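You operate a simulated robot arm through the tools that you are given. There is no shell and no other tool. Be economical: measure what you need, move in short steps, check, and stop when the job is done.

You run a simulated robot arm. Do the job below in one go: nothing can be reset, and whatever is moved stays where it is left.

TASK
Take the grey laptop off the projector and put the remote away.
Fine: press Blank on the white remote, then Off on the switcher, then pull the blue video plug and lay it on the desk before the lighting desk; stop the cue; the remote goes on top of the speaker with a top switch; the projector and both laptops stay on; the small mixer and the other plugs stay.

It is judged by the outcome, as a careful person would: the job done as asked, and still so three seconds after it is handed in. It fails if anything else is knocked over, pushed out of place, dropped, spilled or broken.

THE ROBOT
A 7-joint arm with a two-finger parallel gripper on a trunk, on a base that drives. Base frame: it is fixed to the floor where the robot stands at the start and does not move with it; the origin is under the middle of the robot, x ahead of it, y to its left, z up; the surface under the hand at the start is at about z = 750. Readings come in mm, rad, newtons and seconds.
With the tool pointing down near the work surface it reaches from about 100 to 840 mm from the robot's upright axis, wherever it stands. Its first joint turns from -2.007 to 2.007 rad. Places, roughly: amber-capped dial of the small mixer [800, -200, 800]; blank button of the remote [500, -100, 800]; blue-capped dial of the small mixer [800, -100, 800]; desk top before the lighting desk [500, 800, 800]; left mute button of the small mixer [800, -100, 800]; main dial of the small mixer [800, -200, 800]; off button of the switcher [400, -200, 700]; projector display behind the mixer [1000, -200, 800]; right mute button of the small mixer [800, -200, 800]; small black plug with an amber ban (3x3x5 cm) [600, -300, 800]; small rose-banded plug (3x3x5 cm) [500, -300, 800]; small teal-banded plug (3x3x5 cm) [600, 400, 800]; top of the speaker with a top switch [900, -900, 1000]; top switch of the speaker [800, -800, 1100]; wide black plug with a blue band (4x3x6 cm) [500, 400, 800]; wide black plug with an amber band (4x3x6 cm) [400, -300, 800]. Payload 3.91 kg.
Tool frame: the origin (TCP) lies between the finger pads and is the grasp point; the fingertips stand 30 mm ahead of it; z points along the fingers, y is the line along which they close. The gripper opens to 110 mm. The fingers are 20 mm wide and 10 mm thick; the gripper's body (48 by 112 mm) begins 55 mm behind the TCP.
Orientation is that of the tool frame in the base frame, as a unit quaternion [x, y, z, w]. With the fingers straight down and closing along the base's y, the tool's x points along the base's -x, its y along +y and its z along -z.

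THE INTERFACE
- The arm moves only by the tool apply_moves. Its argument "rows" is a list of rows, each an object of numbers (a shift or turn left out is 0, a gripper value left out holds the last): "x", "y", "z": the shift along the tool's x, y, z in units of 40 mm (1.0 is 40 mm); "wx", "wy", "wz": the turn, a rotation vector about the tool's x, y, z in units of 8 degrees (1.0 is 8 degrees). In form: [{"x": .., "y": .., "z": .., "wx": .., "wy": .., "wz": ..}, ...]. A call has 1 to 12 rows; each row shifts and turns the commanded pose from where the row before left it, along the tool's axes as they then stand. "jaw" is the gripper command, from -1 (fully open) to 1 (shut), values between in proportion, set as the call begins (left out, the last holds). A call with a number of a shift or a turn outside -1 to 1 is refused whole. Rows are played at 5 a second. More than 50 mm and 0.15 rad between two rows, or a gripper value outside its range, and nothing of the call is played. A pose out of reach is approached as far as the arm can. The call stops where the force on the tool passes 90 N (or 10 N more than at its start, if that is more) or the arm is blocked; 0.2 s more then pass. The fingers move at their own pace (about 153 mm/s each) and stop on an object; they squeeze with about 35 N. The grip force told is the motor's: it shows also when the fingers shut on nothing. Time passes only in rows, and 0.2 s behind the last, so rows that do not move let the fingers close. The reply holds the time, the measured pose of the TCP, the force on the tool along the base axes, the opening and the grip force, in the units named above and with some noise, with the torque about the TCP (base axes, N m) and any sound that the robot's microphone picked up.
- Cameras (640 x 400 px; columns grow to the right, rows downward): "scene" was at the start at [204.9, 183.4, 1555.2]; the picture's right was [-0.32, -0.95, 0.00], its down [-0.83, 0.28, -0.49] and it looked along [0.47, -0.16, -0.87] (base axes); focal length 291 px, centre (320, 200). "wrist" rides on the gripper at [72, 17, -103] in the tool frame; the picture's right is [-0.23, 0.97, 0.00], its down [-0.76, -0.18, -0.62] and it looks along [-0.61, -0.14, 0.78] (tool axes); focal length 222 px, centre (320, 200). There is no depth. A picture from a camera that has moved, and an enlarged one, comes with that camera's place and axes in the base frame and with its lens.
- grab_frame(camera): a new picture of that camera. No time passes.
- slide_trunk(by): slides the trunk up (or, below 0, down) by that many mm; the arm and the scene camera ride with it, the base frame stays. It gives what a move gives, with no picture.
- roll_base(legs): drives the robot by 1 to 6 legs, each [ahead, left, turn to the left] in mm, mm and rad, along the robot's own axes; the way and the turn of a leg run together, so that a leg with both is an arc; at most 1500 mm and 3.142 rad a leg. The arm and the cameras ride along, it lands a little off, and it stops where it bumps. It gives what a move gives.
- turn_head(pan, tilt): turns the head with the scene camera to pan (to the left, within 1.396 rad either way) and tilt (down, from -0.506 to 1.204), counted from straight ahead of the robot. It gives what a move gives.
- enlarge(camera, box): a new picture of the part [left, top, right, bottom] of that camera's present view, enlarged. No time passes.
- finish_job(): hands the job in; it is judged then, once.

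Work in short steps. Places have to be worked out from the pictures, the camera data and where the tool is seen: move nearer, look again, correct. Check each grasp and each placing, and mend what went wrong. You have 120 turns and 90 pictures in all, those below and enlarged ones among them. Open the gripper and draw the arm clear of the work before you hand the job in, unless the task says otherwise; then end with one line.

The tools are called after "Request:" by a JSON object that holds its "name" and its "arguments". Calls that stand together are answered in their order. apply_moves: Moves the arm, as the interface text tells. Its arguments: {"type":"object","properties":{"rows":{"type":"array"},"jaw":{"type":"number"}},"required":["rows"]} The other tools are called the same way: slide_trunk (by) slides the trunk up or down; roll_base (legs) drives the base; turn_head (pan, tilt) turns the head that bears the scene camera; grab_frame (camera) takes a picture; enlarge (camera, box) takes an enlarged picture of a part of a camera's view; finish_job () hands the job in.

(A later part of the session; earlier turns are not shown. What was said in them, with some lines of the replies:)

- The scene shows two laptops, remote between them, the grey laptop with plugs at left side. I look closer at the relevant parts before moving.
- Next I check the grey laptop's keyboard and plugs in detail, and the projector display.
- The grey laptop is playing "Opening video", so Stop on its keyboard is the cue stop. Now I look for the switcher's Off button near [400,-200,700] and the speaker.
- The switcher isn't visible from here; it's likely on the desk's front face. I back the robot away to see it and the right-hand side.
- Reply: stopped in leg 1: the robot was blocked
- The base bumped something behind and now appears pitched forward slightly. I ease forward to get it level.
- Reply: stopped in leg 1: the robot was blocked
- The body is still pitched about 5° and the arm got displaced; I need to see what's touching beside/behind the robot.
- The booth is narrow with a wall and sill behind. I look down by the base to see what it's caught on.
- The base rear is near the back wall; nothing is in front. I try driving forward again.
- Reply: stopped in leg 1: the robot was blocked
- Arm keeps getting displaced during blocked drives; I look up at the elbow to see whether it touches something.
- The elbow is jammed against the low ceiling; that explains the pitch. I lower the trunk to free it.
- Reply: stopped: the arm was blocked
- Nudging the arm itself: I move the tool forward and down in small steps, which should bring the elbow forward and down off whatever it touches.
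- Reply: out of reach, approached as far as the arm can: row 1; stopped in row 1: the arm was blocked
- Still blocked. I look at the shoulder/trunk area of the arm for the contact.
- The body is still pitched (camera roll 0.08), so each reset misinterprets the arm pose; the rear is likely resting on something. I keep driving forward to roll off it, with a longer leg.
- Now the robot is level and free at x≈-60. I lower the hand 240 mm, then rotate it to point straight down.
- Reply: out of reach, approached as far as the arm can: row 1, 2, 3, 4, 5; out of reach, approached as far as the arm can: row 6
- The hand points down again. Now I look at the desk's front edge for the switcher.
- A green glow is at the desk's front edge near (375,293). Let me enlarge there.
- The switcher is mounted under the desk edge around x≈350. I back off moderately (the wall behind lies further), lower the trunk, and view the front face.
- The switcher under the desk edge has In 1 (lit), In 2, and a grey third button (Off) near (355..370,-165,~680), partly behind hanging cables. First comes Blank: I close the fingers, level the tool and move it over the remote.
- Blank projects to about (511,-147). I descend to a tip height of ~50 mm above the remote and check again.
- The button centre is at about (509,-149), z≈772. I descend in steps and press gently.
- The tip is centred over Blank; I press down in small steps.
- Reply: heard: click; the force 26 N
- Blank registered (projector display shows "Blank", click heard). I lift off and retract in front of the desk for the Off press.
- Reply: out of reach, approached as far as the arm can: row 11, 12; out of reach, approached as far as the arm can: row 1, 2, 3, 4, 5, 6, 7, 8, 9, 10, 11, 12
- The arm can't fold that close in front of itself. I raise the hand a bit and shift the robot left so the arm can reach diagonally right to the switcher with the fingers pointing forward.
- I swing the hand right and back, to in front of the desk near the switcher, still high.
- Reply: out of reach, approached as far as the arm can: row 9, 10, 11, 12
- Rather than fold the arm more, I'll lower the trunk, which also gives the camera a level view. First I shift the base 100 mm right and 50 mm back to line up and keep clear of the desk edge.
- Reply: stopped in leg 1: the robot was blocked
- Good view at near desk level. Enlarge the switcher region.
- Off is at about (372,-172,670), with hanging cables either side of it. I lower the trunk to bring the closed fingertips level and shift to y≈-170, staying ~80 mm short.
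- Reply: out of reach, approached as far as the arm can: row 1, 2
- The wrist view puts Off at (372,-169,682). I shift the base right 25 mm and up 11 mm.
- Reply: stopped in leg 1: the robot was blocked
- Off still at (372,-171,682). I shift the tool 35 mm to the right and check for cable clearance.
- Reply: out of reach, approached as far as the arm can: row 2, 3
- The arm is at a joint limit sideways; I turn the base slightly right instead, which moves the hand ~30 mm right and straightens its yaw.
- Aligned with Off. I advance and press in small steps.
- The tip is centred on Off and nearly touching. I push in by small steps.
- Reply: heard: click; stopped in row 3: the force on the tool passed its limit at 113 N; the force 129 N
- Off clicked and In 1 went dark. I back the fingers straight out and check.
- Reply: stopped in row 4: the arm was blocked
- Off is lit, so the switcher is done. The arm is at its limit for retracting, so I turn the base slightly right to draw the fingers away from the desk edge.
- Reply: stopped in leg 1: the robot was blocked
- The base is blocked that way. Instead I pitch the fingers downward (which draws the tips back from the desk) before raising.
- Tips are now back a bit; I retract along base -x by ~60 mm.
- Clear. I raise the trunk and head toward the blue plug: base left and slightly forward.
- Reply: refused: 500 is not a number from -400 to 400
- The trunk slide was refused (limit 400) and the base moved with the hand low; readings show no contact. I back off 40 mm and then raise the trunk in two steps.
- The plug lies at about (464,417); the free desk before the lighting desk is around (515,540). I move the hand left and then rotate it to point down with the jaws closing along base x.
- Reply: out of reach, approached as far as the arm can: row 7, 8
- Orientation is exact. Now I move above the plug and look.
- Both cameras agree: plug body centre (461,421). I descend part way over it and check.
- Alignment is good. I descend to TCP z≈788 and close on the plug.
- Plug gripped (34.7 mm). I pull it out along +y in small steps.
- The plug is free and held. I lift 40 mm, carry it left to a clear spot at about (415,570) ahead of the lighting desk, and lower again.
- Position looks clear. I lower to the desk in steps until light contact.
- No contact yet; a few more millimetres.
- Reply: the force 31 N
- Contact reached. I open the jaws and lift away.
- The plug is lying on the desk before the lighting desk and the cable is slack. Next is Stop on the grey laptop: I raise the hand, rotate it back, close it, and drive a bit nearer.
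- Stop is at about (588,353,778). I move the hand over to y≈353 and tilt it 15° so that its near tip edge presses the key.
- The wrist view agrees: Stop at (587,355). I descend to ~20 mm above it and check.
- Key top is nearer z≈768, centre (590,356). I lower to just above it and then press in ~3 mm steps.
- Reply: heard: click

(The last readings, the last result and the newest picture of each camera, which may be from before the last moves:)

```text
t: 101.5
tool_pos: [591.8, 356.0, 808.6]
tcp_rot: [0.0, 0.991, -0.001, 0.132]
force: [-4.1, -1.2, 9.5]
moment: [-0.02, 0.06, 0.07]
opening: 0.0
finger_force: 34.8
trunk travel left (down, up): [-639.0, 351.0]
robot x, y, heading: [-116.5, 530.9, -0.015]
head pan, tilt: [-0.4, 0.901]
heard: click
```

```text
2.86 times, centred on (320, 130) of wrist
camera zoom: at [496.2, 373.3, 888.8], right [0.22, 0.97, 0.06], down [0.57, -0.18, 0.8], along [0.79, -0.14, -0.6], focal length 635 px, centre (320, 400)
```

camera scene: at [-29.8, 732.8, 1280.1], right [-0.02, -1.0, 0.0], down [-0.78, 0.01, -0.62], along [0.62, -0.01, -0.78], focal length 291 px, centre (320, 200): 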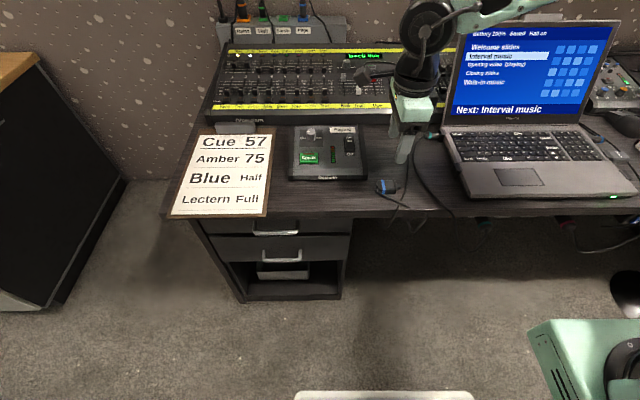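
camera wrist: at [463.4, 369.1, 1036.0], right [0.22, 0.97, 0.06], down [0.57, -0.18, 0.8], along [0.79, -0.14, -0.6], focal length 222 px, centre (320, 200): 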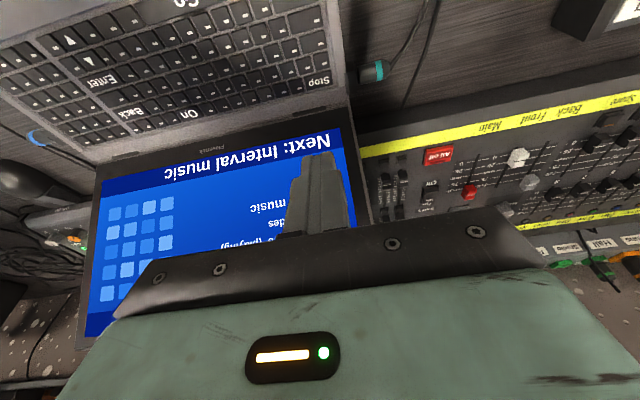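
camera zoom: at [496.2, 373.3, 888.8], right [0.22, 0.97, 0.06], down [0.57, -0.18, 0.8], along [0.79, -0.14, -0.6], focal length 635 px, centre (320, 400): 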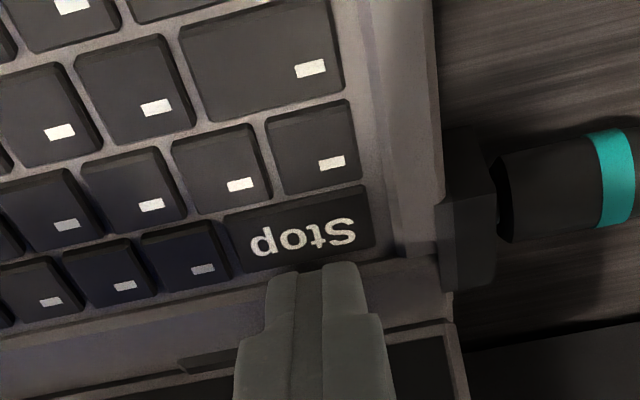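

Click heard with ~10 N on the key; Stop only. I lift off and check the screen.

Request:
{"name": "apply_moves", "arguments": {"rows": [{"z": -0.5}, {"z": -0.9}, {"z": -0.9}, {"z": -0.9}, {"z": -0.9}, {"z": -0.9}, {"z": -0.9}, {}]}}

Request:
{"name": "enlarge", "arguments": {"camera": "scene", "box": [240, 0, 520, 200]}}

```text
t: 103.3
tool_pos: [528.6, 355.7, 1036.1]
tcp_rot: [0.0, 0.991, -0.001, 0.13]
force: [-0.1, 0.4, -0.2]
moment: [0.02, 0.02, 0.02]
opening: 0.2
finger_force: 35.2
trunk travel left (down, up): [-639.0, 351.0]
robot x, y, heading: [-117.4, 529.6, -0.012]
head pan, tilt: [-0.4, 0.901]
```

```text
2.00 times, centred on (380, 100) of scene
camera zoom: at [99.3, 701.8, 1280.1], right [-0.4, -0.92, 0.0], down [-0.72, 0.32, -0.62], along [0.57, -0.25, -0.78], focal length 582 px, centre (200, 400)
```

zoom: 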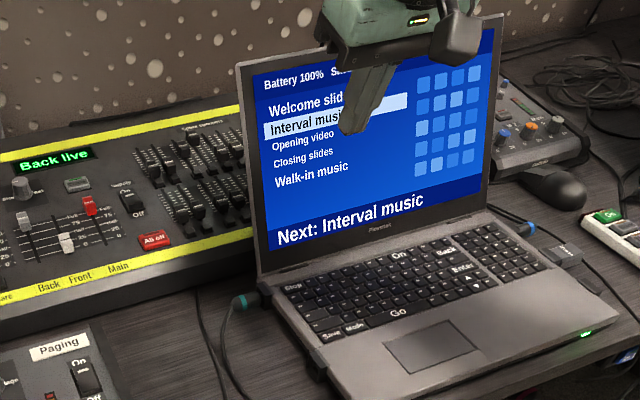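

"(playing)" is gone, so the cue has stopped. Now the remote: I level the hand, raise it a bit, and move the base right.

Request:
{"name": "apply_moves", "arguments": {"jaw": -0.4, "rows": [{"wy": 0.94}, {"wy": 0.94}, {"z": -0.8}, {"x": 0.5}, {}]}}

Request:
{"name": "roll_base", "arguments": {"legs": [[0, -480, 0]]}}

Request:
{"name": "turn_head", "arguments": {"pan": -0.75, "tilt": 0.55}}

Request:
{"name": "grab_frame", "arguments": {"camera": "scene"}}

Request:
{"name": "grab_frame", "arguments": {"camera": "wrist"}}

```text
t: 104.5
tool_pos: [511.2, 355.9, 1069.7]
tcp_rot: [0.0, 1.0, 0.0, 0.0]
force: [0.1, -0.7, -0.5]
moment: [0.0, -0.01, 0.02]
opening: 76.7
finger_force: 0.2
trunk travel left (down, up): [-639.0, 351.0]
robot x, y, heading: [-116.2, 527.3, -0.02]
head pan, tilt: [-0.4, 0.901]
```

```text
t: 107.4
tool_pos: [507.6, -137.6, 1069.1]
tcp_rot: [-0.004, 1.0, -0.002, -0.001]
force: [0.1, 0.1, -0.1]
moment: [0.01, 0.01, 0.04]
opening: 76.9
finger_force: 0.1
trunk travel left (down, up): [-639.0, 351.0]
robot x, y, heading: [-122.9, 28.9, -0.006]
head pan, tilt: [-0.4, 0.901]
```

```text
t: 108.2
tool_pos: [508.0, -139.3, 1068.6]
tcp_rot: [-0.005, 1.0, -0.001, -0.001]
force: [0.0, 0.0, 0.3]
moment: [-0.03, -0.01, 0.03]
opening: 77.0
finger_force: 0.1
trunk travel left (down, up): [-639.0, 351.0]
robot x, y, heading: [-120.7, 30.4, -0.004]
head pan, tilt: [-0.75, 0.55]
```

```text
21 pictures are left
camera scene: at [88.4, 170.9, 1309.3], right [-0.68, -0.73, 0.0], down [-0.38, 0.36, -0.85], along [0.62, -0.58, -0.52], focal length 291 px, centre (320, 200)
```

scene: 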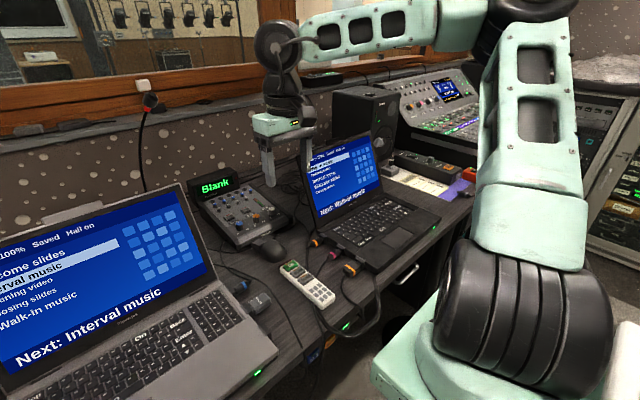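

```text
20 pictures are left
camera wrist: at [435.7, -122.3, 1172.7], right [0.22, 0.98, 0.0], down [0.76, -0.17, 0.62], along [0.61, -0.14, -0.78], focal length 222 px, centre (320, 200)
```

wrist: 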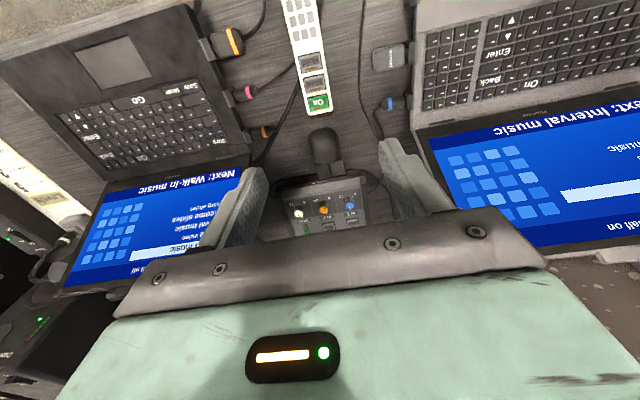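

The speaker stands behind the black laptop. I take a close look at its top before picking up the remote.

Request:
{"name": "enlarge", "arguments": {"camera": "scene", "box": [310, 60, 430, 160]}}

```text
4.00 times, centred on (370, 110) of scene
camera zoom: at [88.4, 170.9, 1309.3], right [-0.68, -0.73, 0.0], down [-0.38, 0.36, -0.85], along [0.62, -0.58, -0.52], focal length 1164 px, centre (120, 560)
```

zoom: 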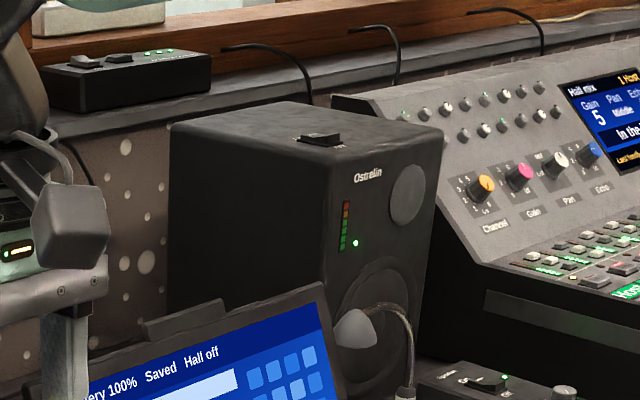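

The speaker top spans about x 795–1000, y -770…-945, with the switch toward its front-left; the right-rear strip is free for the remote. Now I descend over the remote's lower half, at x≈455 between the cables.

Request:
{"name": "apply_moves", "arguments": {"rows": [{"x": 0.25, "y": -0.04, "z": 0.9}, {"x": 0.25, "y": -0.04, "z": 0.9}, {"x": 0.25, "y": -0.04, "z": 0.9}, {"x": 0.25, "y": -0.04, "z": 0.9}, {"x": 0.25, "y": -0.04, "z": 0.9}, {"y": -0.03, "z": 0.9}, {}]}}

Request:
{"name": "grab_frame", "arguments": {"camera": "wrist"}}

```text
t: 109.8
tool_pos: [458.3, -147.1, 852.0]
tcp_rot: [-0.005, 1.0, -0.001, 0.0]
force: [0.8, 0.3, -0.9]
moment: [-0.01, 0.02, -0.02]
opening: 77.0
finger_force: 0.1
trunk travel left (down, up): [-639.0, 351.0]
robot x, y, heading: [-120.3, 29.4, -0.003]
head pan, tilt: [-0.75, 0.55]
```

```text
18 pictures are left
camera wrist: at [386.0, -131.7, 955.1], right [0.22, 0.98, 0.0], down [0.76, -0.17, 0.62], along [0.61, -0.14, -0.78], focal length 222 px, centre (320, 200)
```

wrist: 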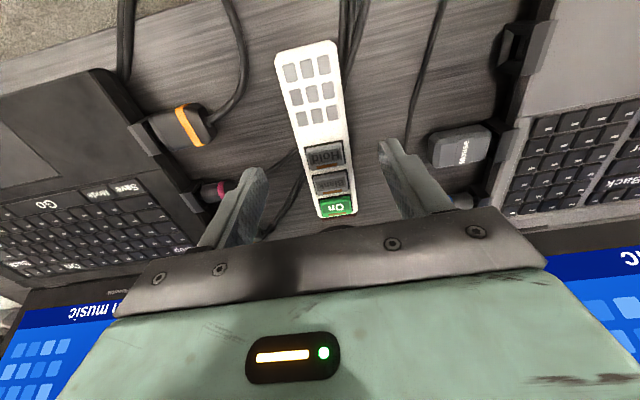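

Remote axis confirmed along x at y≈-147. I descend to TCP z≈787 at x≈463 and close.

Request:
{"name": "apply_moves", "arguments": {"rows": [{"x": -0.12, "z": 0.6}, {"z": 0.6}, {"z": 0.42}, {}]}}

Request:
{"name": "apply_moves", "arguments": {"jaw": 1, "rows": [{}, {}, {}, {}]}}

Request:
{"name": "apply_moves", "arguments": {"rows": [{"z": -0.3}, {"z": -0.5}, {"z": -0.5}, {}]}}

Request:
{"name": "grab_frame", "arguments": {"camera": "wrist"}}

```text
t: 110.8
tool_pos: [462.0, -148.9, 789.4]
tcp_rot: [-0.006, 1.0, -0.001, 0.0]
force: [0.5, -0.6, -0.8]
moment: [-0.01, 0.01, 0.0]
opening: 77.2
finger_force: 0.2
trunk travel left (down, up): [-639.0, 351.0]
robot x, y, heading: [-124.9, 30.2, -0.01]
head pan, tilt: [-0.75, 0.55]
```

```text
t: 111.8
tool_pos: [462.3, -149.4, 789.8]
tcp_rot: [-0.005, 1.0, -0.001, 0.0]
force: [1.5, -0.4, 0.4]
moment: [0.05, -0.1, -0.07]
opening: 45.4
finger_force: 34.9
trunk travel left (down, up): [-639.0, 351.0]
robot x, y, heading: [-121.4, 26.4, -0.008]
head pan, tilt: [-0.75, 0.55]
```

```text
t: 112.8
tool_pos: [462.0, -149.3, 839.3]
tcp_rot: [-0.005, 1.0, 0.0, 0.001]
force: [-1.0, 0.6, -1.2]
moment: [-0.03, 0.03, -0.01]
opening: 45.3
finger_force: 34.6
trunk travel left (down, up): [-639.0, 351.0]
robot x, y, heading: [-122.9, 28.7, -0.005]
head pan, tilt: [-0.75, 0.55]
```

```text
17 pictures are left
camera wrist: at [390.3, -132.9, 944.2], right [0.22, 0.98, 0.0], down [0.76, -0.17, 0.62], along [0.61, -0.14, -0.78], focal length 222 px, centre (320, 200)
```

wrist: 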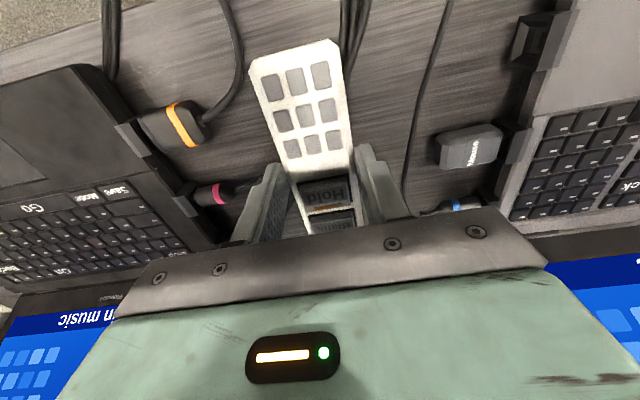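

Remote is gripped securely (45 mm). I lift it, raise the trunk, and test forward reach at height (up to x≈800) before planning the base position.

Request:
{"name": "apply_moves", "arguments": {"rows": [{"z": -1}, {"z": -1}, {"z": -1}, {"z": -1}, {}]}}

Request:
{"name": "slide_trunk", "arguments": {"by": 180}}

Request:
{"name": "apply_moves", "arguments": {"rows": [{"x": -1}, {"x": -1}, {"x": -1}, {"x": -1}, {"x": -1}, {"x": -1}, {"x": -1}, {"x": -1}, {}]}}

```text
t: 114.0
tool_pos: [463.4, -149.0, 1001.5]
tcp_rot: [-0.005, 1.0, -0.001, -0.001]
force: [0.0, 0.4, -2.0]
moment: [0.01, 0.02, -0.01]
opening: 45.4
finger_force: 34.6
trunk travel left (down, up): [-639.0, 351.0]
robot x, y, heading: [-118.1, 28.8, -0.003]
head pan, tilt: [-0.75, 0.55]
```

```text
t: 116.0
tool_pos: [462.9, -148.8, 1181.1]
tcp_rot: [-0.006, 1.0, 0.0, 0.0]
force: [0.1, 0.6, -1.7]
moment: [-0.02, 0.02, -0.03]
opening: 45.4
finger_force: 34.4
trunk travel left (down, up): [-819.0, 171.0]
robot x, y, heading: [-118.9, 28.7, -0.005]
head pan, tilt: [-0.75, 0.55]
```

```text
t: 118.0
tool_pos: [784.9, -145.7, 1181.2]
tcp_rot: [-0.007, 1.0, -0.001, -0.001]
force: [0.0, 0.0, -1.6]
moment: [0.01, 0.04, -0.03]
opening: 45.2
finger_force: 35.1
trunk travel left (down, up): [-819.0, 171.0]
robot x, y, heading: [-124.4, 25.9, -0.002]
head pan, tilt: [-0.75, 0.55]
```

Reach is fine (905 mm from base centre). I retract to x≈620, then drive right to line up with the speaker, staying back from the round leg base on the floor.

Request:
{"name": "apply_moves", "arguments": {"rows": [{"x": 0.9}, {"x": 0.9}, {"x": 0.9}, {"x": 0.9}, {"x": 0.5}, {}]}}

Request:
{"name": "roll_base", "arguments": {"legs": [[-30, 0, 0], [0, -600, 0]]}}

Request:
{"name": "turn_head", "arguments": {"pan": -0.35, "tilt": 0.55}}

Request:
{"name": "grab_frame", "arguments": {"camera": "scene"}}

```text
t: 119.4
tool_pos: [620.3, -146.1, 1179.6]
tcp_rot: [-0.006, 1.0, 0.0, 0.0]
force: [0.1, -0.6, -1.8]
moment: [0.0, 0.04, 0.01]
opening: 45.4
finger_force: 35.0
trunk travel left (down, up): [-819.0, 171.0]
robot x, y, heading: [-122.1, 28.0, -0.008]
head pan, tilt: [-0.75, 0.55]
```

```text
t: 123.3
tool_pos: [591.7, -746.0, 1179.6]
tcp_rot: [-0.012, 1.0, 0.0, 0.0]
force: [-0.5, 0.4, -1.8]
moment: [-0.03, 0.05, 0.01]
opening: 45.6
finger_force: 35.1
trunk travel left (down, up): [-819.0, 171.0]
robot x, y, heading: [-151.5, -580.4, 0.01]
head pan, tilt: [-0.75, 0.55]
```

```text
t: 124.2
tool_pos: [591.4, -745.3, 1179.9]
tcp_rot: [-0.011, 1.0, -0.001, 0.0]
force: [-0.7, -0.1, -2.0]
moment: [0.0, 0.03, -0.02]
opening: 45.4
finger_force: 34.8
trunk travel left (down, up): [-819.0, 171.0]
robot x, y, heading: [-151.1, -584.7, 0.006]
head pan, tilt: [-0.351, 0.55]
```

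```text
16 pictures are left
camera scene: at [75.3, -405.0, 1489.4], right [-0.34, -0.94, 0.0], down [-0.49, 0.18, -0.85], along [0.8, -0.29, -0.52], focal length 291 px, centre (320, 200)
```

scene: 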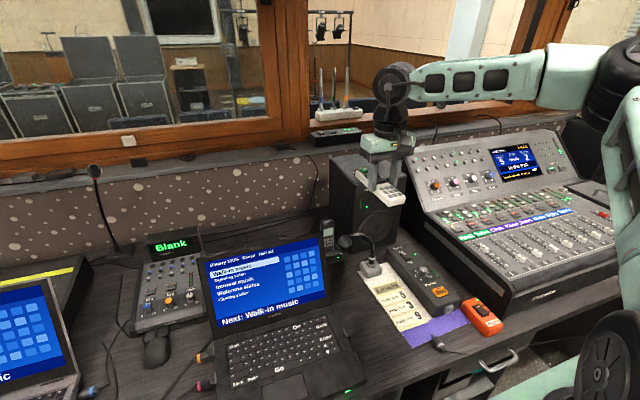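

The speaker is ahead of the hand. Enlarge to locate its top and switch precisely.

Request:
{"name": "enlarge", "arguments": {"camera": "scene", "box": [310, 110, 440, 230]}}

Request:
{"name": "grab_frame", "arguments": {"camera": "wrist"}}

```text
3.33 times, centred on (375, 170) of scene
camera zoom: at [75.3, -405.0, 1489.4], right [-0.34, -0.94, 0.0], down [-0.49, 0.18, -0.85], along [0.8, -0.29, -0.52], focal length 970 px, centre (137, 300)
```

zoom: 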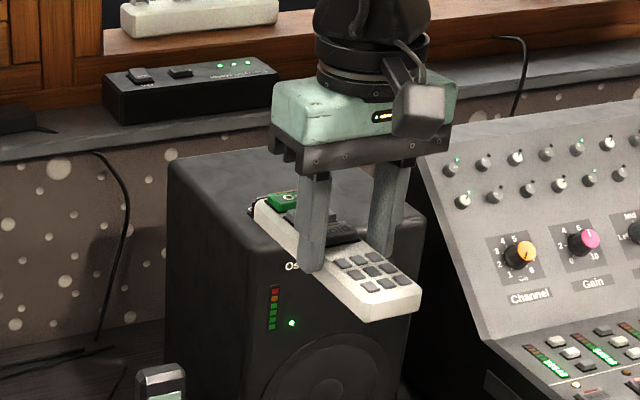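

```text
14 pictures are left
camera wrist: at [519.4, -730.5, 1283.2], right [0.21, 0.98, 0.0], down [0.77, -0.16, 0.62], along [0.61, -0.13, -0.78], focal length 222 px, centre (320, 200)
```

wrist: 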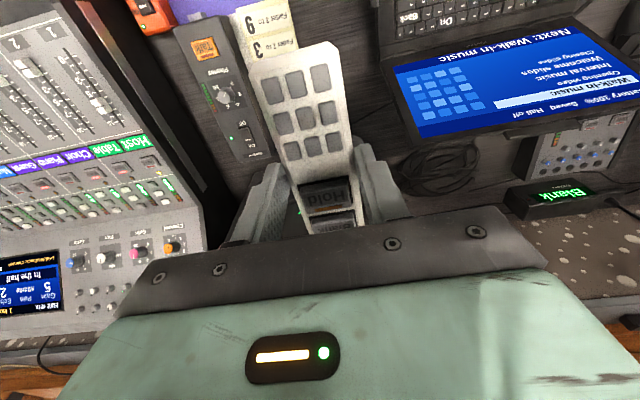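

Triangulated speaker top: z≈1046, x 812–1035, y -800…-993, switch near (870,-852). The remote should go at centre (905,-945). I shift the base right and slightly forward, then extend at height.

Request:
{"name": "roll_base", "arguments": {"legs": [[15, -200, 0]]}}

Request:
{"name": "apply_moves", "arguments": {"rows": [{"x": -0.9}, {"x": -0.9}, {"x": -0.9}, {"x": -0.9}, {"x": -0.9}, {"x": -0.7}, {}]}}

Request:
{"name": "grab_frame", "arguments": {"camera": "wrist"}}

```text
t: 125.8
tool_pos: [606.7, -945.7, 1180.2]
tcp_rot: [-0.011, 1.0, -0.001, 0.0]
force: [0.1, 0.8, -1.6]
moment: [-0.04, 0.06, -0.01]
opening: 45.2
finger_force: 35.2
trunk travel left (down, up): [-819.0, 171.0]
robot x, y, heading: [-136.3, -777.6, 0.005]
head pan, tilt: [-0.351, 0.55]
```

```text
t: 127.4
tool_pos: [785.7, -938.8, 1179.3]
tcp_rot: [-0.011, 1.0, -0.001, 0.0]
force: [1.0, 0.8, -1.6]
moment: [0.0, 0.02, 0.03]
opening: 45.6
finger_force: 34.9
out of reach, approached as far as the arm can: row 6
trunk travel left (down, up): [-819.0, 171.0]
robot x, y, heading: [-136.3, -776.0, 0.003]
head pan, tilt: [-0.351, 0.55]
```

```text
13 pictures are left
camera wrist: at [713.2, -924.0, 1282.9], right [0.2, 0.98, 0.0], down [0.77, -0.16, 0.62], along [0.61, -0.13, -0.78], focal length 222 px, centre (320, 200)
```

wrist: 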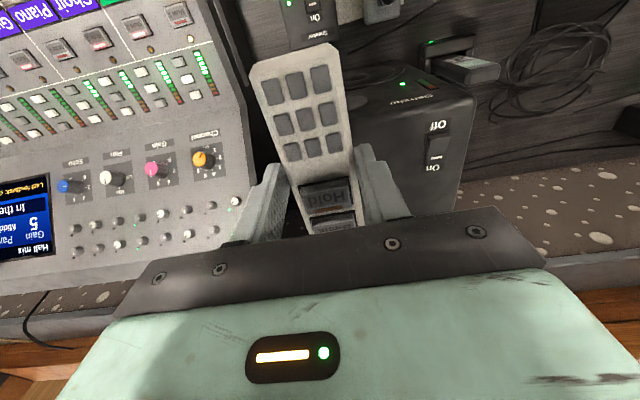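

At this trunk height the arm stops at x≈786; more height on the shoulder should extend reach with a downward tool. I raise the trunk 130 mm, lower the hand relative to it, and try extending again.

Request:
{"name": "slide_trunk", "arguments": {"by": 130}}

Request:
{"name": "apply_moves", "arguments": {"rows": [{"z": 0.9}, {"z": 0.9}, {"z": 0.9}, {"z": 0.9}, {"x": -0.6}, {"x": -0.6}, {"x": -0.6}, {"x": -0.6}, {}]}}

```text
t: 129.0
tool_pos: [785.2, -939.5, 1310.7]
tcp_rot: [-0.011, 1.0, -0.001, 0.0]
force: [-0.1, 0.3, -1.8]
moment: [-0.03, 0.03, -0.02]
opening: 45.0
finger_force: 34.4
trunk travel left (down, up): [-949.0, 41.0]
robot x, y, heading: [-136.7, -779.1, 0.006]
head pan, tilt: [-0.351, 0.55]
```

```text
t: 131.0
tool_pos: [806.7, -936.0, 1168.0]
tcp_rot: [-0.011, 1.0, -0.001, 0.001]
force: [-0.4, -0.5, -1.8]
moment: [0.04, 0.07, -0.02]
opening: 45.3
finger_force: 34.7
out of reach, approached as far as the arm can: row 5, 6, 7, 8
trunk travel left (down, up): [-949.0, 41.0]
robot x, y, heading: [-132.9, -778.2, 0.01]
head pan, tilt: [-0.351, 0.55]
```

Gained 20 mm. I lower another 45 mm (still above the speaker top) and try again.

Request:
{"name": "apply_moves", "arguments": {"rows": [{"z": 0.6}, {"z": 0.6}, {"x": -0.6}, {"x": -0.6}, {"x": -0.6}, {}]}}

```text
t: 132.4
tool_pos: [804.7, -936.8, 1121.8]
tcp_rot: [-0.012, 1.0, -0.001, 0.001]
force: [0.1, 0.1, -1.2]
moment: [-0.04, 0.03, 0.0]
opening: 45.6
finger_force: 35.3
out of reach, approached as far as the arm can: row 3, 4, 5
trunk travel left (down, up): [-949.0, 41.0]
robot x, y, heading: [-131.9, -778.9, 0.008]
head pan, tilt: [-0.351, 0.55]
```

The arm's limit is ~807, so I need to regrasp the remote nearer its tail with the tool pitched forward. I retract, raise, and drive back to the original desk spot.

Request:
{"name": "apply_moves", "arguments": {"rows": [{"z": -0.8}, {"z": -0.8}, {"x": 0.9}, {"x": 0.9}, {"x": 0.9}, {"x": 0.9}, {"x": 0.9}, {}]}}

Request:
{"name": "roll_base", "arguments": {"legs": [[0, 800, 0]]}}

Request:
{"name": "slide_trunk", "arguments": {"by": -200}}

```text
t: 134.2
tool_pos: [624.6, -945.1, 1183.3]
tcp_rot: [-0.01, 1.0, 0.0, 0.0]
force: [0.5, 0.0, -1.4]
moment: [-0.04, 0.07, -0.01]
opening: 45.3
finger_force: 34.7
trunk travel left (down, up): [-949.0, 41.0]
robot x, y, heading: [-133.1, -780.2, 0.007]
head pan, tilt: [-0.351, 0.55]
```

```text
t: 138.4
tool_pos: [624.4, -174.0, 1183.4]
tcp_rot: [0.001, 1.0, -0.001, 0.0]
force: [0.0, 0.3, -1.6]
moment: [0.0, 0.04, 0.01]
opening: 45.3
finger_force: 35.0
trunk travel left (down, up): [-949.0, 41.0]
robot x, y, heading: [-128.6, 9.6, -0.017]
head pan, tilt: [-0.351, 0.55]
```

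```text
t: 140.6
tool_pos: [623.7, -173.1, 983.3]
tcp_rot: [0.001, 1.0, -0.001, -0.001]
force: [1.1, -0.6, -1.1]
moment: [-0.03, 0.09, -0.02]
opening: 45.3
finger_force: 35.1
trunk travel left (down, up): [-749.0, 241.0]
robot x, y, heading: [-128.9, 9.2, -0.017]
head pan, tilt: [-0.351, 0.55]
```

Now I bring the remote over (487,-149) and lower to z≈850, then look.

Request:
{"name": "apply_moves", "arguments": {"rows": [{"x": 0.85, "y": 0.15}, {"x": 0.85, "y": 0.15}, {"x": 0.85, "y": 0.15}, {"x": 0.85, "y": 0.15}, {"z": 0.85}, {"z": 0.85}, {"z": 0.85}, {"z": 0.75}, {}]}}

Request:
{"name": "grab_frame", "arguments": {"camera": "wrist"}}

```text
t: 142.6
tool_pos: [485.3, -152.5, 854.5]
tcp_rot: [0.0, 1.0, 0.0, 0.0]
force: [0.6, 0.1, -2.3]
moment: [0.0, 0.04, 0.01]
opening: 45.3
finger_force: 35.1
trunk travel left (down, up): [-749.0, 241.0]
robot x, y, heading: [-135.3, 4.1, -0.022]
head pan, tilt: [-0.351, 0.55]
```

```text
12 pictures are left
camera wrist: at [413.9, -133.8, 957.6], right [0.23, 0.97, 0.0], down [0.76, -0.18, 0.62], along [0.61, -0.14, -0.78], focal length 222 px, centre (320, 200)
```

wrist: 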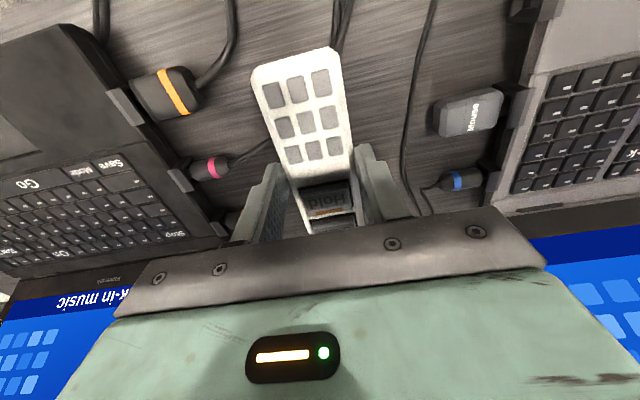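

Clear beneath. I lower to the desk, touch lightly, and release.

Request:
{"name": "apply_moves", "arguments": {"rows": [{"z": 0.6}, {"z": 0.6}, {"z": 0.33}, {"z": 0.05}, {}]}}

Request:
{"name": "apply_moves", "arguments": {"jaw": -0.35, "rows": [{}, {}, {"z": -0.5}, {"z": -0.9}, {"z": -0.9}, {"wy": -0.85}, {"wy": -0.85}, {"wy": -0.8}, {}]}}

Request:
{"name": "grab_frame", "arguments": {"camera": "wrist"}}

```text
t: 143.8
tool_pos: [490.0, -149.6, 789.5]
tcp_rot: [0.001, 1.0, -0.002, 0.001]
force: [-0.2, 0.1, 4.9]
moment: [0.12, 0.44, 0.03]
opening: 45.4
finger_force: 35.1
trunk travel left (down, up): [-749.0, 241.0]
robot x, y, heading: [-130.3, 9.5, -0.018]
head pan, tilt: [-0.351, 0.55]
```

```text
t: 145.8
tool_pos: [489.1, -151.0, 880.7]
tcp_rot: [0.002, 0.985, 0.0, 0.173]
force: [0.1, 0.3, 0.3]
moment: [0.02, 0.0, 0.0]
opening: 74.1
finger_force: 0.1
trunk travel left (down, up): [-749.0, 241.0]
robot x, y, heading: [-129.9, 3.9, -0.018]
head pan, tilt: [-0.351, 0.55]
```

```text
11 pictures are left
camera wrist: at [386.2, -133.6, 953.4], right [0.22, 0.97, 0.08], down [0.5, -0.18, 0.85], along [0.84, -0.14, -0.53], focal length 222 px, centre (320, 200)
```

wrist: 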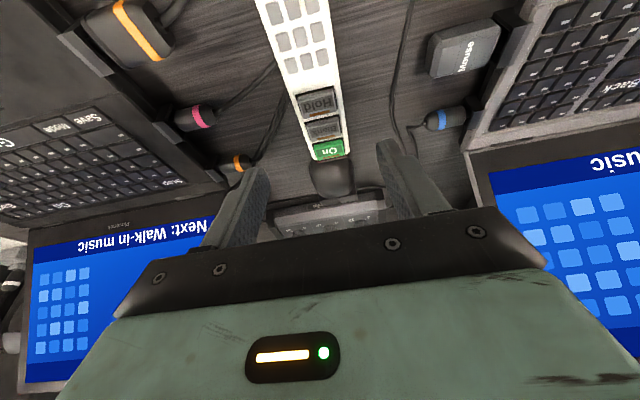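

Remote sits flat with centre ≈(505,-150). With the tool pitched 20°, I move back to its tail half and descend to regrasp.

Request:
{"name": "apply_moves", "arguments": {"rows": [{"x": 0.89, "z": -0.325}, {"x": 0.198, "z": 0.545}, {"x": 0.198, "z": 0.545}, {"x": 0.198, "z": 0.545}, {"x": 0.198, "z": 0.52}, {}]}}

Request:
{"name": "apply_moves", "arguments": {"jaw": 1, "rows": [{}, {}, {}, {}]}}

Request:
{"name": "apply_moves", "arguments": {"rows": [{"x": -0.1, "z": -0.28}, {"x": -0.17, "z": -0.47}, {"x": -0.17, "z": -0.47}, {}]}}

Request:
{"name": "grab_frame", "arguments": {"camera": "wrist"}}

```text
t: 147.2
tool_pos: [450.6, -149.6, 787.1]
tcp_rot: [0.002, 0.985, -0.002, 0.174]
force: [-0.4, 0.4, 0.1]
moment: [0.02, 0.0, -0.03]
opening: 74.4
finger_force: 0.0
trunk travel left (down, up): [-749.0, 241.0]
robot x, y, heading: [-130.0, 12.9, -0.02]
head pan, tilt: [-0.351, 0.55]
```

```text
t: 148.2
tool_pos: [450.2, -150.5, 786.7]
tcp_rot: [0.002, 0.985, -0.001, 0.174]
force: [0.3, 0.0, 0.4]
moment: [0.04, 0.06, -0.03]
opening: 45.2
finger_force: 34.8
trunk travel left (down, up): [-749.0, 241.0]
robot x, y, heading: [-126.2, 3.7, -0.014]
head pan, tilt: [-0.351, 0.55]
```

```text
t: 149.2
tool_pos: [451.2, -151.1, 840.6]
tcp_rot: [0.0, 0.985, 0.0, 0.174]
force: [0.5, 0.0, -1.6]
moment: [0.02, 0.09, -0.01]
opening: 45.3
finger_force: 35.1
trunk travel left (down, up): [-749.0, 241.0]
robot x, y, heading: [-129.3, 8.6, -0.018]
head pan, tilt: [-0.351, 0.55]
```

```text
10 pictures are left
camera wrist: at [347.9, -133.9, 912.4], right [0.22, 0.97, 0.08], down [0.5, -0.18, 0.85], along [0.84, -0.14, -0.53], focal length 222 px, centre (320, 200)
```

wrist: 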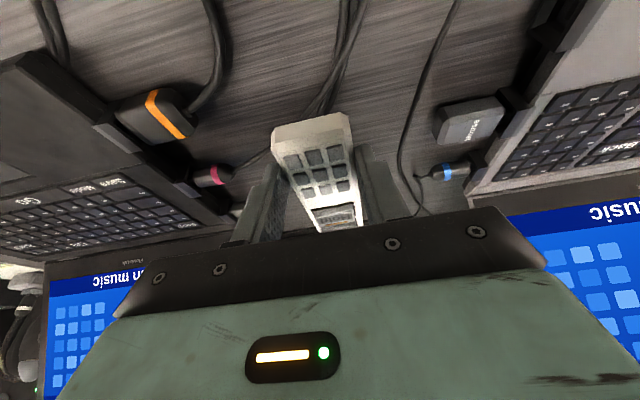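

Regrasp is good. I lift, raise the trunk, and drive right to the speaker again.

Request:
{"name": "apply_moves", "arguments": {"rows": [{"x": -0.34, "z": -0.93}, {"x": -0.34, "z": -0.93}, {"x": -0.34, "z": -0.93}, {"x": -0.34, "z": -0.93}, {"x": -0.6, "z": 0.22}, {"x": -0.6, "z": 0.22}, {"x": -0.6, "z": 0.22}, {}]}}

Request:
{"name": "slide_trunk", "arguments": {"by": 200}}

Request:
{"name": "roll_base", "arguments": {"legs": [[-5, 0, 0.018], [0, -750, 0]]}}

```text
t: 151.0
tool_pos: [525.5, -150.3, 999.3]
tcp_rot: [0.001, 0.985, -0.001, 0.174]
force: [-0.7, -0.1, -1.1]
moment: [0.03, 0.09, 0.0]
opening: 45.4
finger_force: 34.9
trunk travel left (down, up): [-749.0, 241.0]
robot x, y, heading: [-133.5, 9.3, -0.02]
head pan, tilt: [-0.351, 0.55]
```

```text
t: 153.1
tool_pos: [528.1, -150.3, 1198.8]
tcp_rot: [0.001, 0.985, -0.001, 0.174]
force: [-0.6, 0.2, -1.3]
moment: [0.04, 0.13, 0.03]
opening: 45.4
finger_force: 34.9
trunk travel left (down, up): [-949.0, 41.0]
robot x, y, heading: [-127.2, 9.4, -0.021]
head pan, tilt: [-0.351, 0.55]
```

```text
t: 157.5
tool_pos: [522.8, -880.1, 1198.5]
tcp_rot: [-0.004, 0.985, -0.001, 0.174]
force: [0.0, 0.0, -2.6]
moment: [0.02, 0.07, 0.0]
opening: 45.2
finger_force: 35.1
trunk travel left (down, up): [-949.0, 41.0]
robot x, y, heading: [-136.6, -731.9, -0.01]
head pan, tilt: [-0.351, 0.55]
```

Now I extend over the speaker toward TCP (835,-918), still ~110 mm above the top.

Request:
{"name": "apply_moves", "arguments": {"rows": [{"x": -0.9, "y": -0.12, "z": 0.36}, {"x": -0.9, "y": -0.12, "z": 0.36}, {"x": -0.9, "y": -0.12, "z": 0.36}, {"x": -0.9, "y": -0.12, "z": 0.36}, {"x": -0.9, "y": -0.12, "z": 0.36}, {"x": -0.9, "y": -0.12, "z": 0.36}, {"x": -0.9, "y": -0.12, "z": 0.36}, {"x": -0.9, "y": -0.12, "z": 0.36}, {}]}}

Request:
{"name": "grab_frame", "arguments": {"camera": "wrist"}}

Request:
{"name": "enlarge", "arguments": {"camera": "scene", "box": [260, 90, 420, 210]}}

```text
t: 159.5
tool_pos: [830.1, -910.2, 1187.9]
tcp_rot: [-0.005, 0.985, 0.0, 0.171]
force: [0.5, -0.1, -0.4]
moment: [0.02, 0.09, -0.03]
opening: 45.1
finger_force: 34.9
trunk travel left (down, up): [-949.0, 41.0]
robot x, y, heading: [-134.5, -732.9, -0.008]
head pan, tilt: [-0.351, 0.55]
```

```text
9 pictures are left
camera wrist: at [727.0, -895.8, 1261.4], right [0.2, 0.98, 0.08], down [0.51, -0.17, 0.85], along [0.84, -0.13, -0.53], focal length 222 px, centre (320, 200)
```

wrist: 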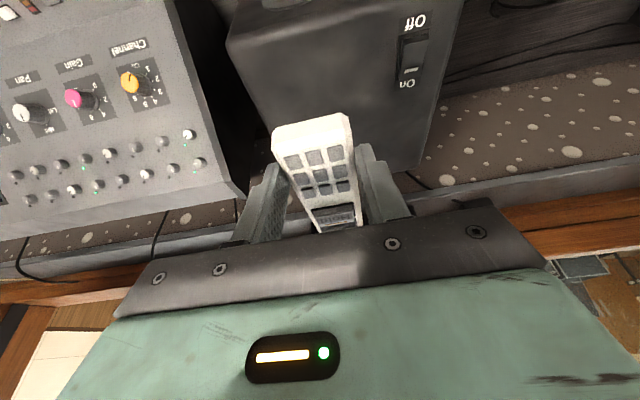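

```text
3.33 times, centred on (340, 150) of scene
camera zoom: at [91.3, -557.9, 1619.3], right [-0.35, -0.94, 0.0], down [-0.49, 0.18, -0.85], along [0.8, -0.3, -0.52], focal length 970 px, centre (253, 367)
```

zoom: 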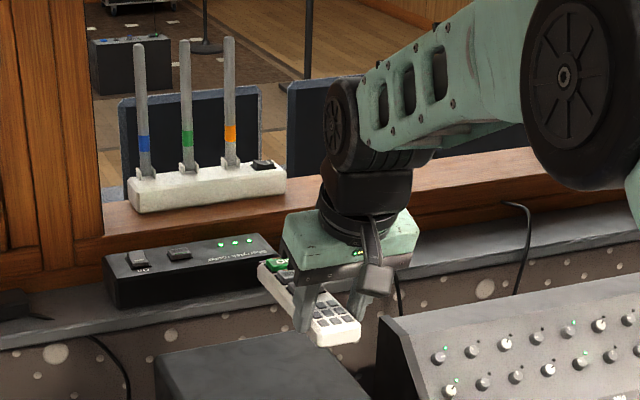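

Speaker top corners now give x 800–1027, y -780…-980, switch ≈(843,-818); the remote will clear it at y≈-905. I descend most of the way.

Request:
{"name": "apply_moves", "arguments": {"rows": [{"x": 0.178, "y": 0.04, "z": 0.733}, {"x": 0.178, "y": 0.04, "z": 0.733}, {"x": 0.178, "y": 0.04, "z": 0.733}, {}]}}

Request:
{"name": "enlarge", "arguments": {"camera": "scene", "box": [260, 110, 420, 230]}}

```text
t: 160.5
tool_pos: [842.5, -909.5, 1100.4]
tcp_rot: [-0.005, 0.985, 0.0, 0.174]
force: [0.9, 0.0, -1.4]
moment: [-0.03, 0.12, -0.04]
opening: 45.3
finger_force: 34.9
trunk travel left (down, up): [-949.0, 41.0]
robot x, y, heading: [-134.2, -726.3, -0.006]
head pan, tilt: [-0.351, 0.55]
```

```text
3.33 times, centred on (340, 170) of scene
camera zoom: at [91.3, -557.8, 1619.3], right [-0.35, -0.94, 0.0], down [-0.49, 0.18, -0.85], along [0.8, -0.3, -0.52], focal length 970 px, centre (253, 300)
```

zoom: 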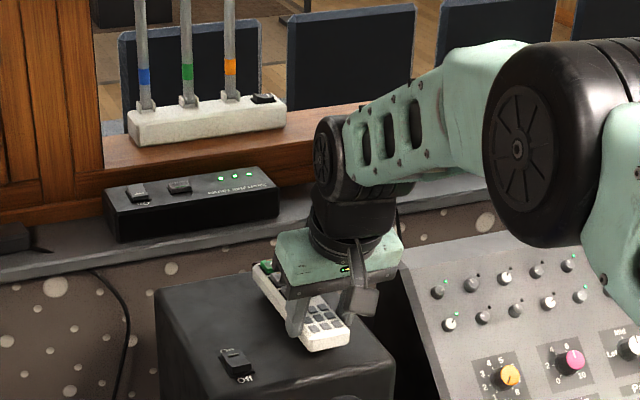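

The remote hovers well inside the top, clear of the switch. I lower in small steps until contact.

Request:
{"name": "apply_moves", "arguments": {"rows": [{"x": 0.034, "z": 0.094}, {"x": 0.034, "z": 0.094}, {"x": 0.034, "z": 0.094}, {"x": 0.017, "z": 0.047}, {}]}}

```text
t: 161.7
tool_pos: [843.7, -910.7, 1087.8]
tcp_rot: [-0.005, 0.984, 0.0, 0.176]
force: [2.1, 2.4, 6.0]
moment: [0.08, -0.25, 0.12]
opening: 45.6
finger_force: 34.8
trunk travel left (down, up): [-949.0, 41.0]
robot x, y, heading: [-135.1, -728.3, -0.007]
head pan, tilt: [-0.351, 0.55]
```

Contact at the remote's middle (flat seating, ~7 N). I open the jaws modestly and check before withdrawing.

Request:
{"name": "apply_moves", "arguments": {"jaw": -0.15, "rows": [{}, {}, {}]}}

Request:
{"name": "apply_moves", "arguments": {"rows": [{"x": -0.1, "z": -0.28}, {"x": -0.2, "z": -0.55}, {"x": -0.3, "z": -0.8}, {"x": -0.3, "z": -0.8}, {}]}}

Request:
{"name": "enlarge", "arguments": {"camera": "scene", "box": [260, 110, 420, 230]}}

```text
t: 162.5
tool_pos: [842.0, -912.4, 1085.8]
tcp_rot: [-0.005, 0.985, 0.0, 0.174]
force: [0.4, 0.2, 0.1]
moment: [-0.01, 0.0, 0.01]
opening: 63.5
finger_force: 0.1
trunk travel left (down, up): [-949.0, 41.0]
robot x, y, heading: [-136.9, -728.6, -0.005]
head pan, tilt: [-0.351, 0.55]
```

```text
t: 163.7
tool_pos: [843.8, -909.7, 1189.8]
tcp_rot: [-0.005, 0.985, 0.0, 0.174]
force: [0.7, 0.2, 0.4]
moment: [0.02, 0.05, 0.02]
opening: 63.3
finger_force: 0.0
trunk travel left (down, up): [-949.0, 41.0]
robot x, y, heading: [-134.5, -729.2, -0.011]
head pan, tilt: [-0.351, 0.55]
```

```text
3.33 times, centred on (340, 170) of scene
camera zoom: at [90.8, -557.7, 1619.4], right [-0.35, -0.94, 0.0], down [-0.49, 0.18, -0.85], along [0.8, -0.3, -0.52], focal length 970 px, centre (253, 300)
```

zoom: 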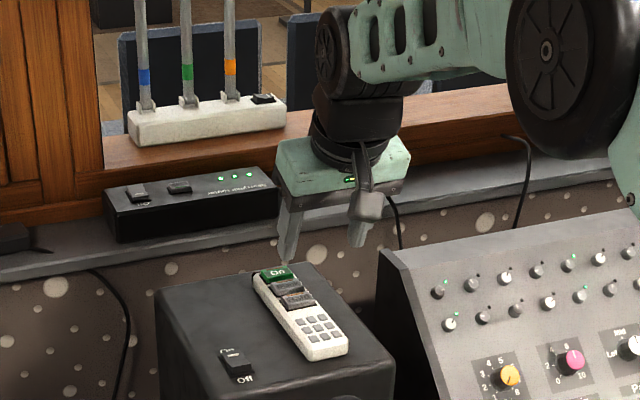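

The remote rests fully on the speaker, clear of its switch. I draw the arm back and take an overall look.

Request:
{"name": "apply_moves", "arguments": {"rows": [{"x": 0.9, "z": -0.34}, {"x": 0.9, "z": -0.34}, {"x": 0.9, "z": -0.34}, {"x": 0.9, "z": -0.34}, {"x": 0.9, "z": -0.34}, {"x": 0.9, "z": -0.34}, {}]}}

Request:
{"name": "roll_base", "arguments": {"legs": [[0, 720, 0]]}}

Request:
{"name": "turn_head", "arguments": {"pan": 0.0, "tilt": 0.75}}

Request:
{"name": "grab_frame", "arguments": {"camera": "scene"}}

Request:
{"name": "turn_head", "arguments": {"pan": -0.6, "tilt": 0.65}}

Request:
{"name": "grab_frame", "arguments": {"camera": "scene"}}

```text
t: 165.3
tool_pos: [610.4, -914.4, 1189.5]
tcp_rot: [-0.005, 0.985, 0.0, 0.174]
force: [-0.1, -0.4, 0.5]
moment: [-0.02, 0.04, 0.01]
opening: 63.4
finger_force: 0.0
trunk travel left (down, up): [-949.0, 41.0]
robot x, y, heading: [-141.5, -727.6, -0.008]
head pan, tilt: [-0.351, 0.55]
```

```text
t: 169.2
tool_pos: [613.9, -195.6, 1190.4]
tcp_rot: [-0.011, 0.985, 0.001, 0.173]
force: [0.6, -0.9, 0.8]
moment: [0.03, -0.01, 0.01]
opening: 63.2
finger_force: 0.0
trunk travel left (down, up): [-949.0, 41.0]
robot x, y, heading: [-138.8, -21.1, 0.01]
head pan, tilt: [-0.351, 0.55]
```

```text
t: 170.0
tool_pos: [613.3, -195.0, 1190.6]
tcp_rot: [-0.011, 0.985, 0.001, 0.174]
force: [-0.5, -0.1, -0.7]
moment: [0.01, -0.04, -0.01]
opening: 63.1
finger_force: 0.0
trunk travel left (down, up): [-949.0, 41.0]
robot x, y, heading: [-137.0, -20.6, 0.008]
head pan, tilt: [0.0, 0.75]
```

```text
5 pictures are left
camera scene: at [86.5, 185.3, 1602.0], right [0.01, -1.0, 0.0], down [-0.68, 0.0, -0.73], along [0.73, 0.0, -0.68], focal length 291 px, centre (320, 200)
```

scene: 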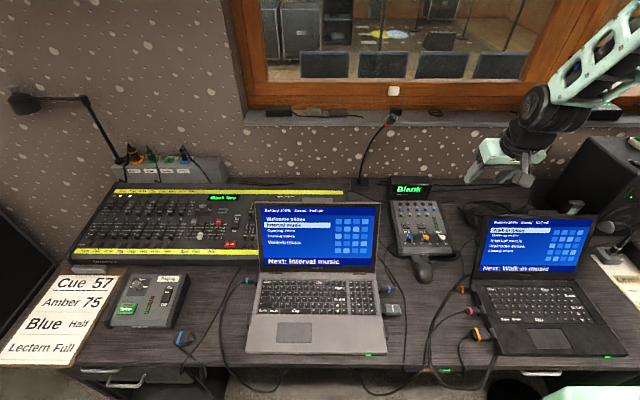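

```text
t: 171.0
tool_pos: [613.3, -194.3, 1190.7]
tcp_rot: [-0.011, 0.985, 0.001, 0.174]
force: [0.3, 0.6, 0.4]
moment: [-0.01, 0.0, 0.03]
opening: 63.6
finger_force: 0.1
trunk travel left (down, up): [-949.0, 41.0]
robot x, y, heading: [-133.6, -22.0, 0.008]
head pan, tilt: [-0.6, 0.649]
```

```text
4 pictures are left
camera scene: at [75.6, 136.3, 1610.6], right [-0.56, -0.83, 0.0], down [-0.5, 0.34, -0.8], along [0.66, -0.44, -0.6], focal length 291 px, centre (320, 200)
```

scene: 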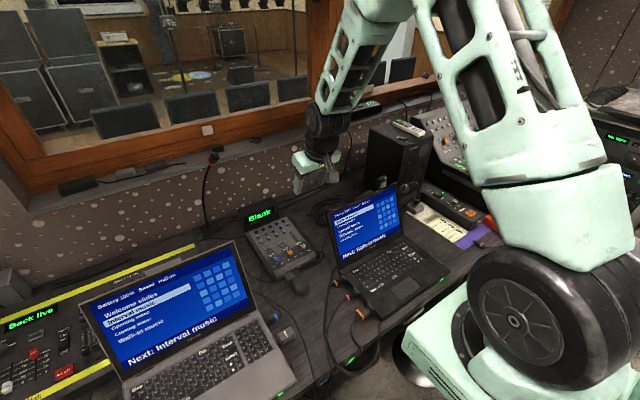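

All is in place: display shows Blank, Off is lit, the plug lies on the desk, the cue is stopped, the remote is on the speaker, and both laptops are on. I open the gripper fully and hand in.

Request:
{"name": "apply_moves", "arguments": {"jaw": -1, "rows": [{}, {}, {}]}}

Request:
{"name": "finish_job", "arguments": {}}

```text
t: 171.8
tool_pos: [614.3, -195.1, 1190.8]
tcp_rot: [-0.011, 0.985, 0.001, 0.173]
force: [0.0, 0.8, -0.3]
moment: [0.03, 0.0, 0.03]
opening: 110.2
finger_force: 0.0
trunk travel left (down, up): [-949.0, 41.0]
robot x, y, heading: [-139.5, -20.1, 0.004]
head pan, tilt: [-0.6, 0.649]
```

```text
The job is handed in.
```

The job is handed in: Blank, then Off pressed, blue plug pulled and laid before the lighting desk, cue stopped, remote on the speaker with the top switch; the base bumped the back wall or sill early on, and I did not check the sill behind it afterwards.
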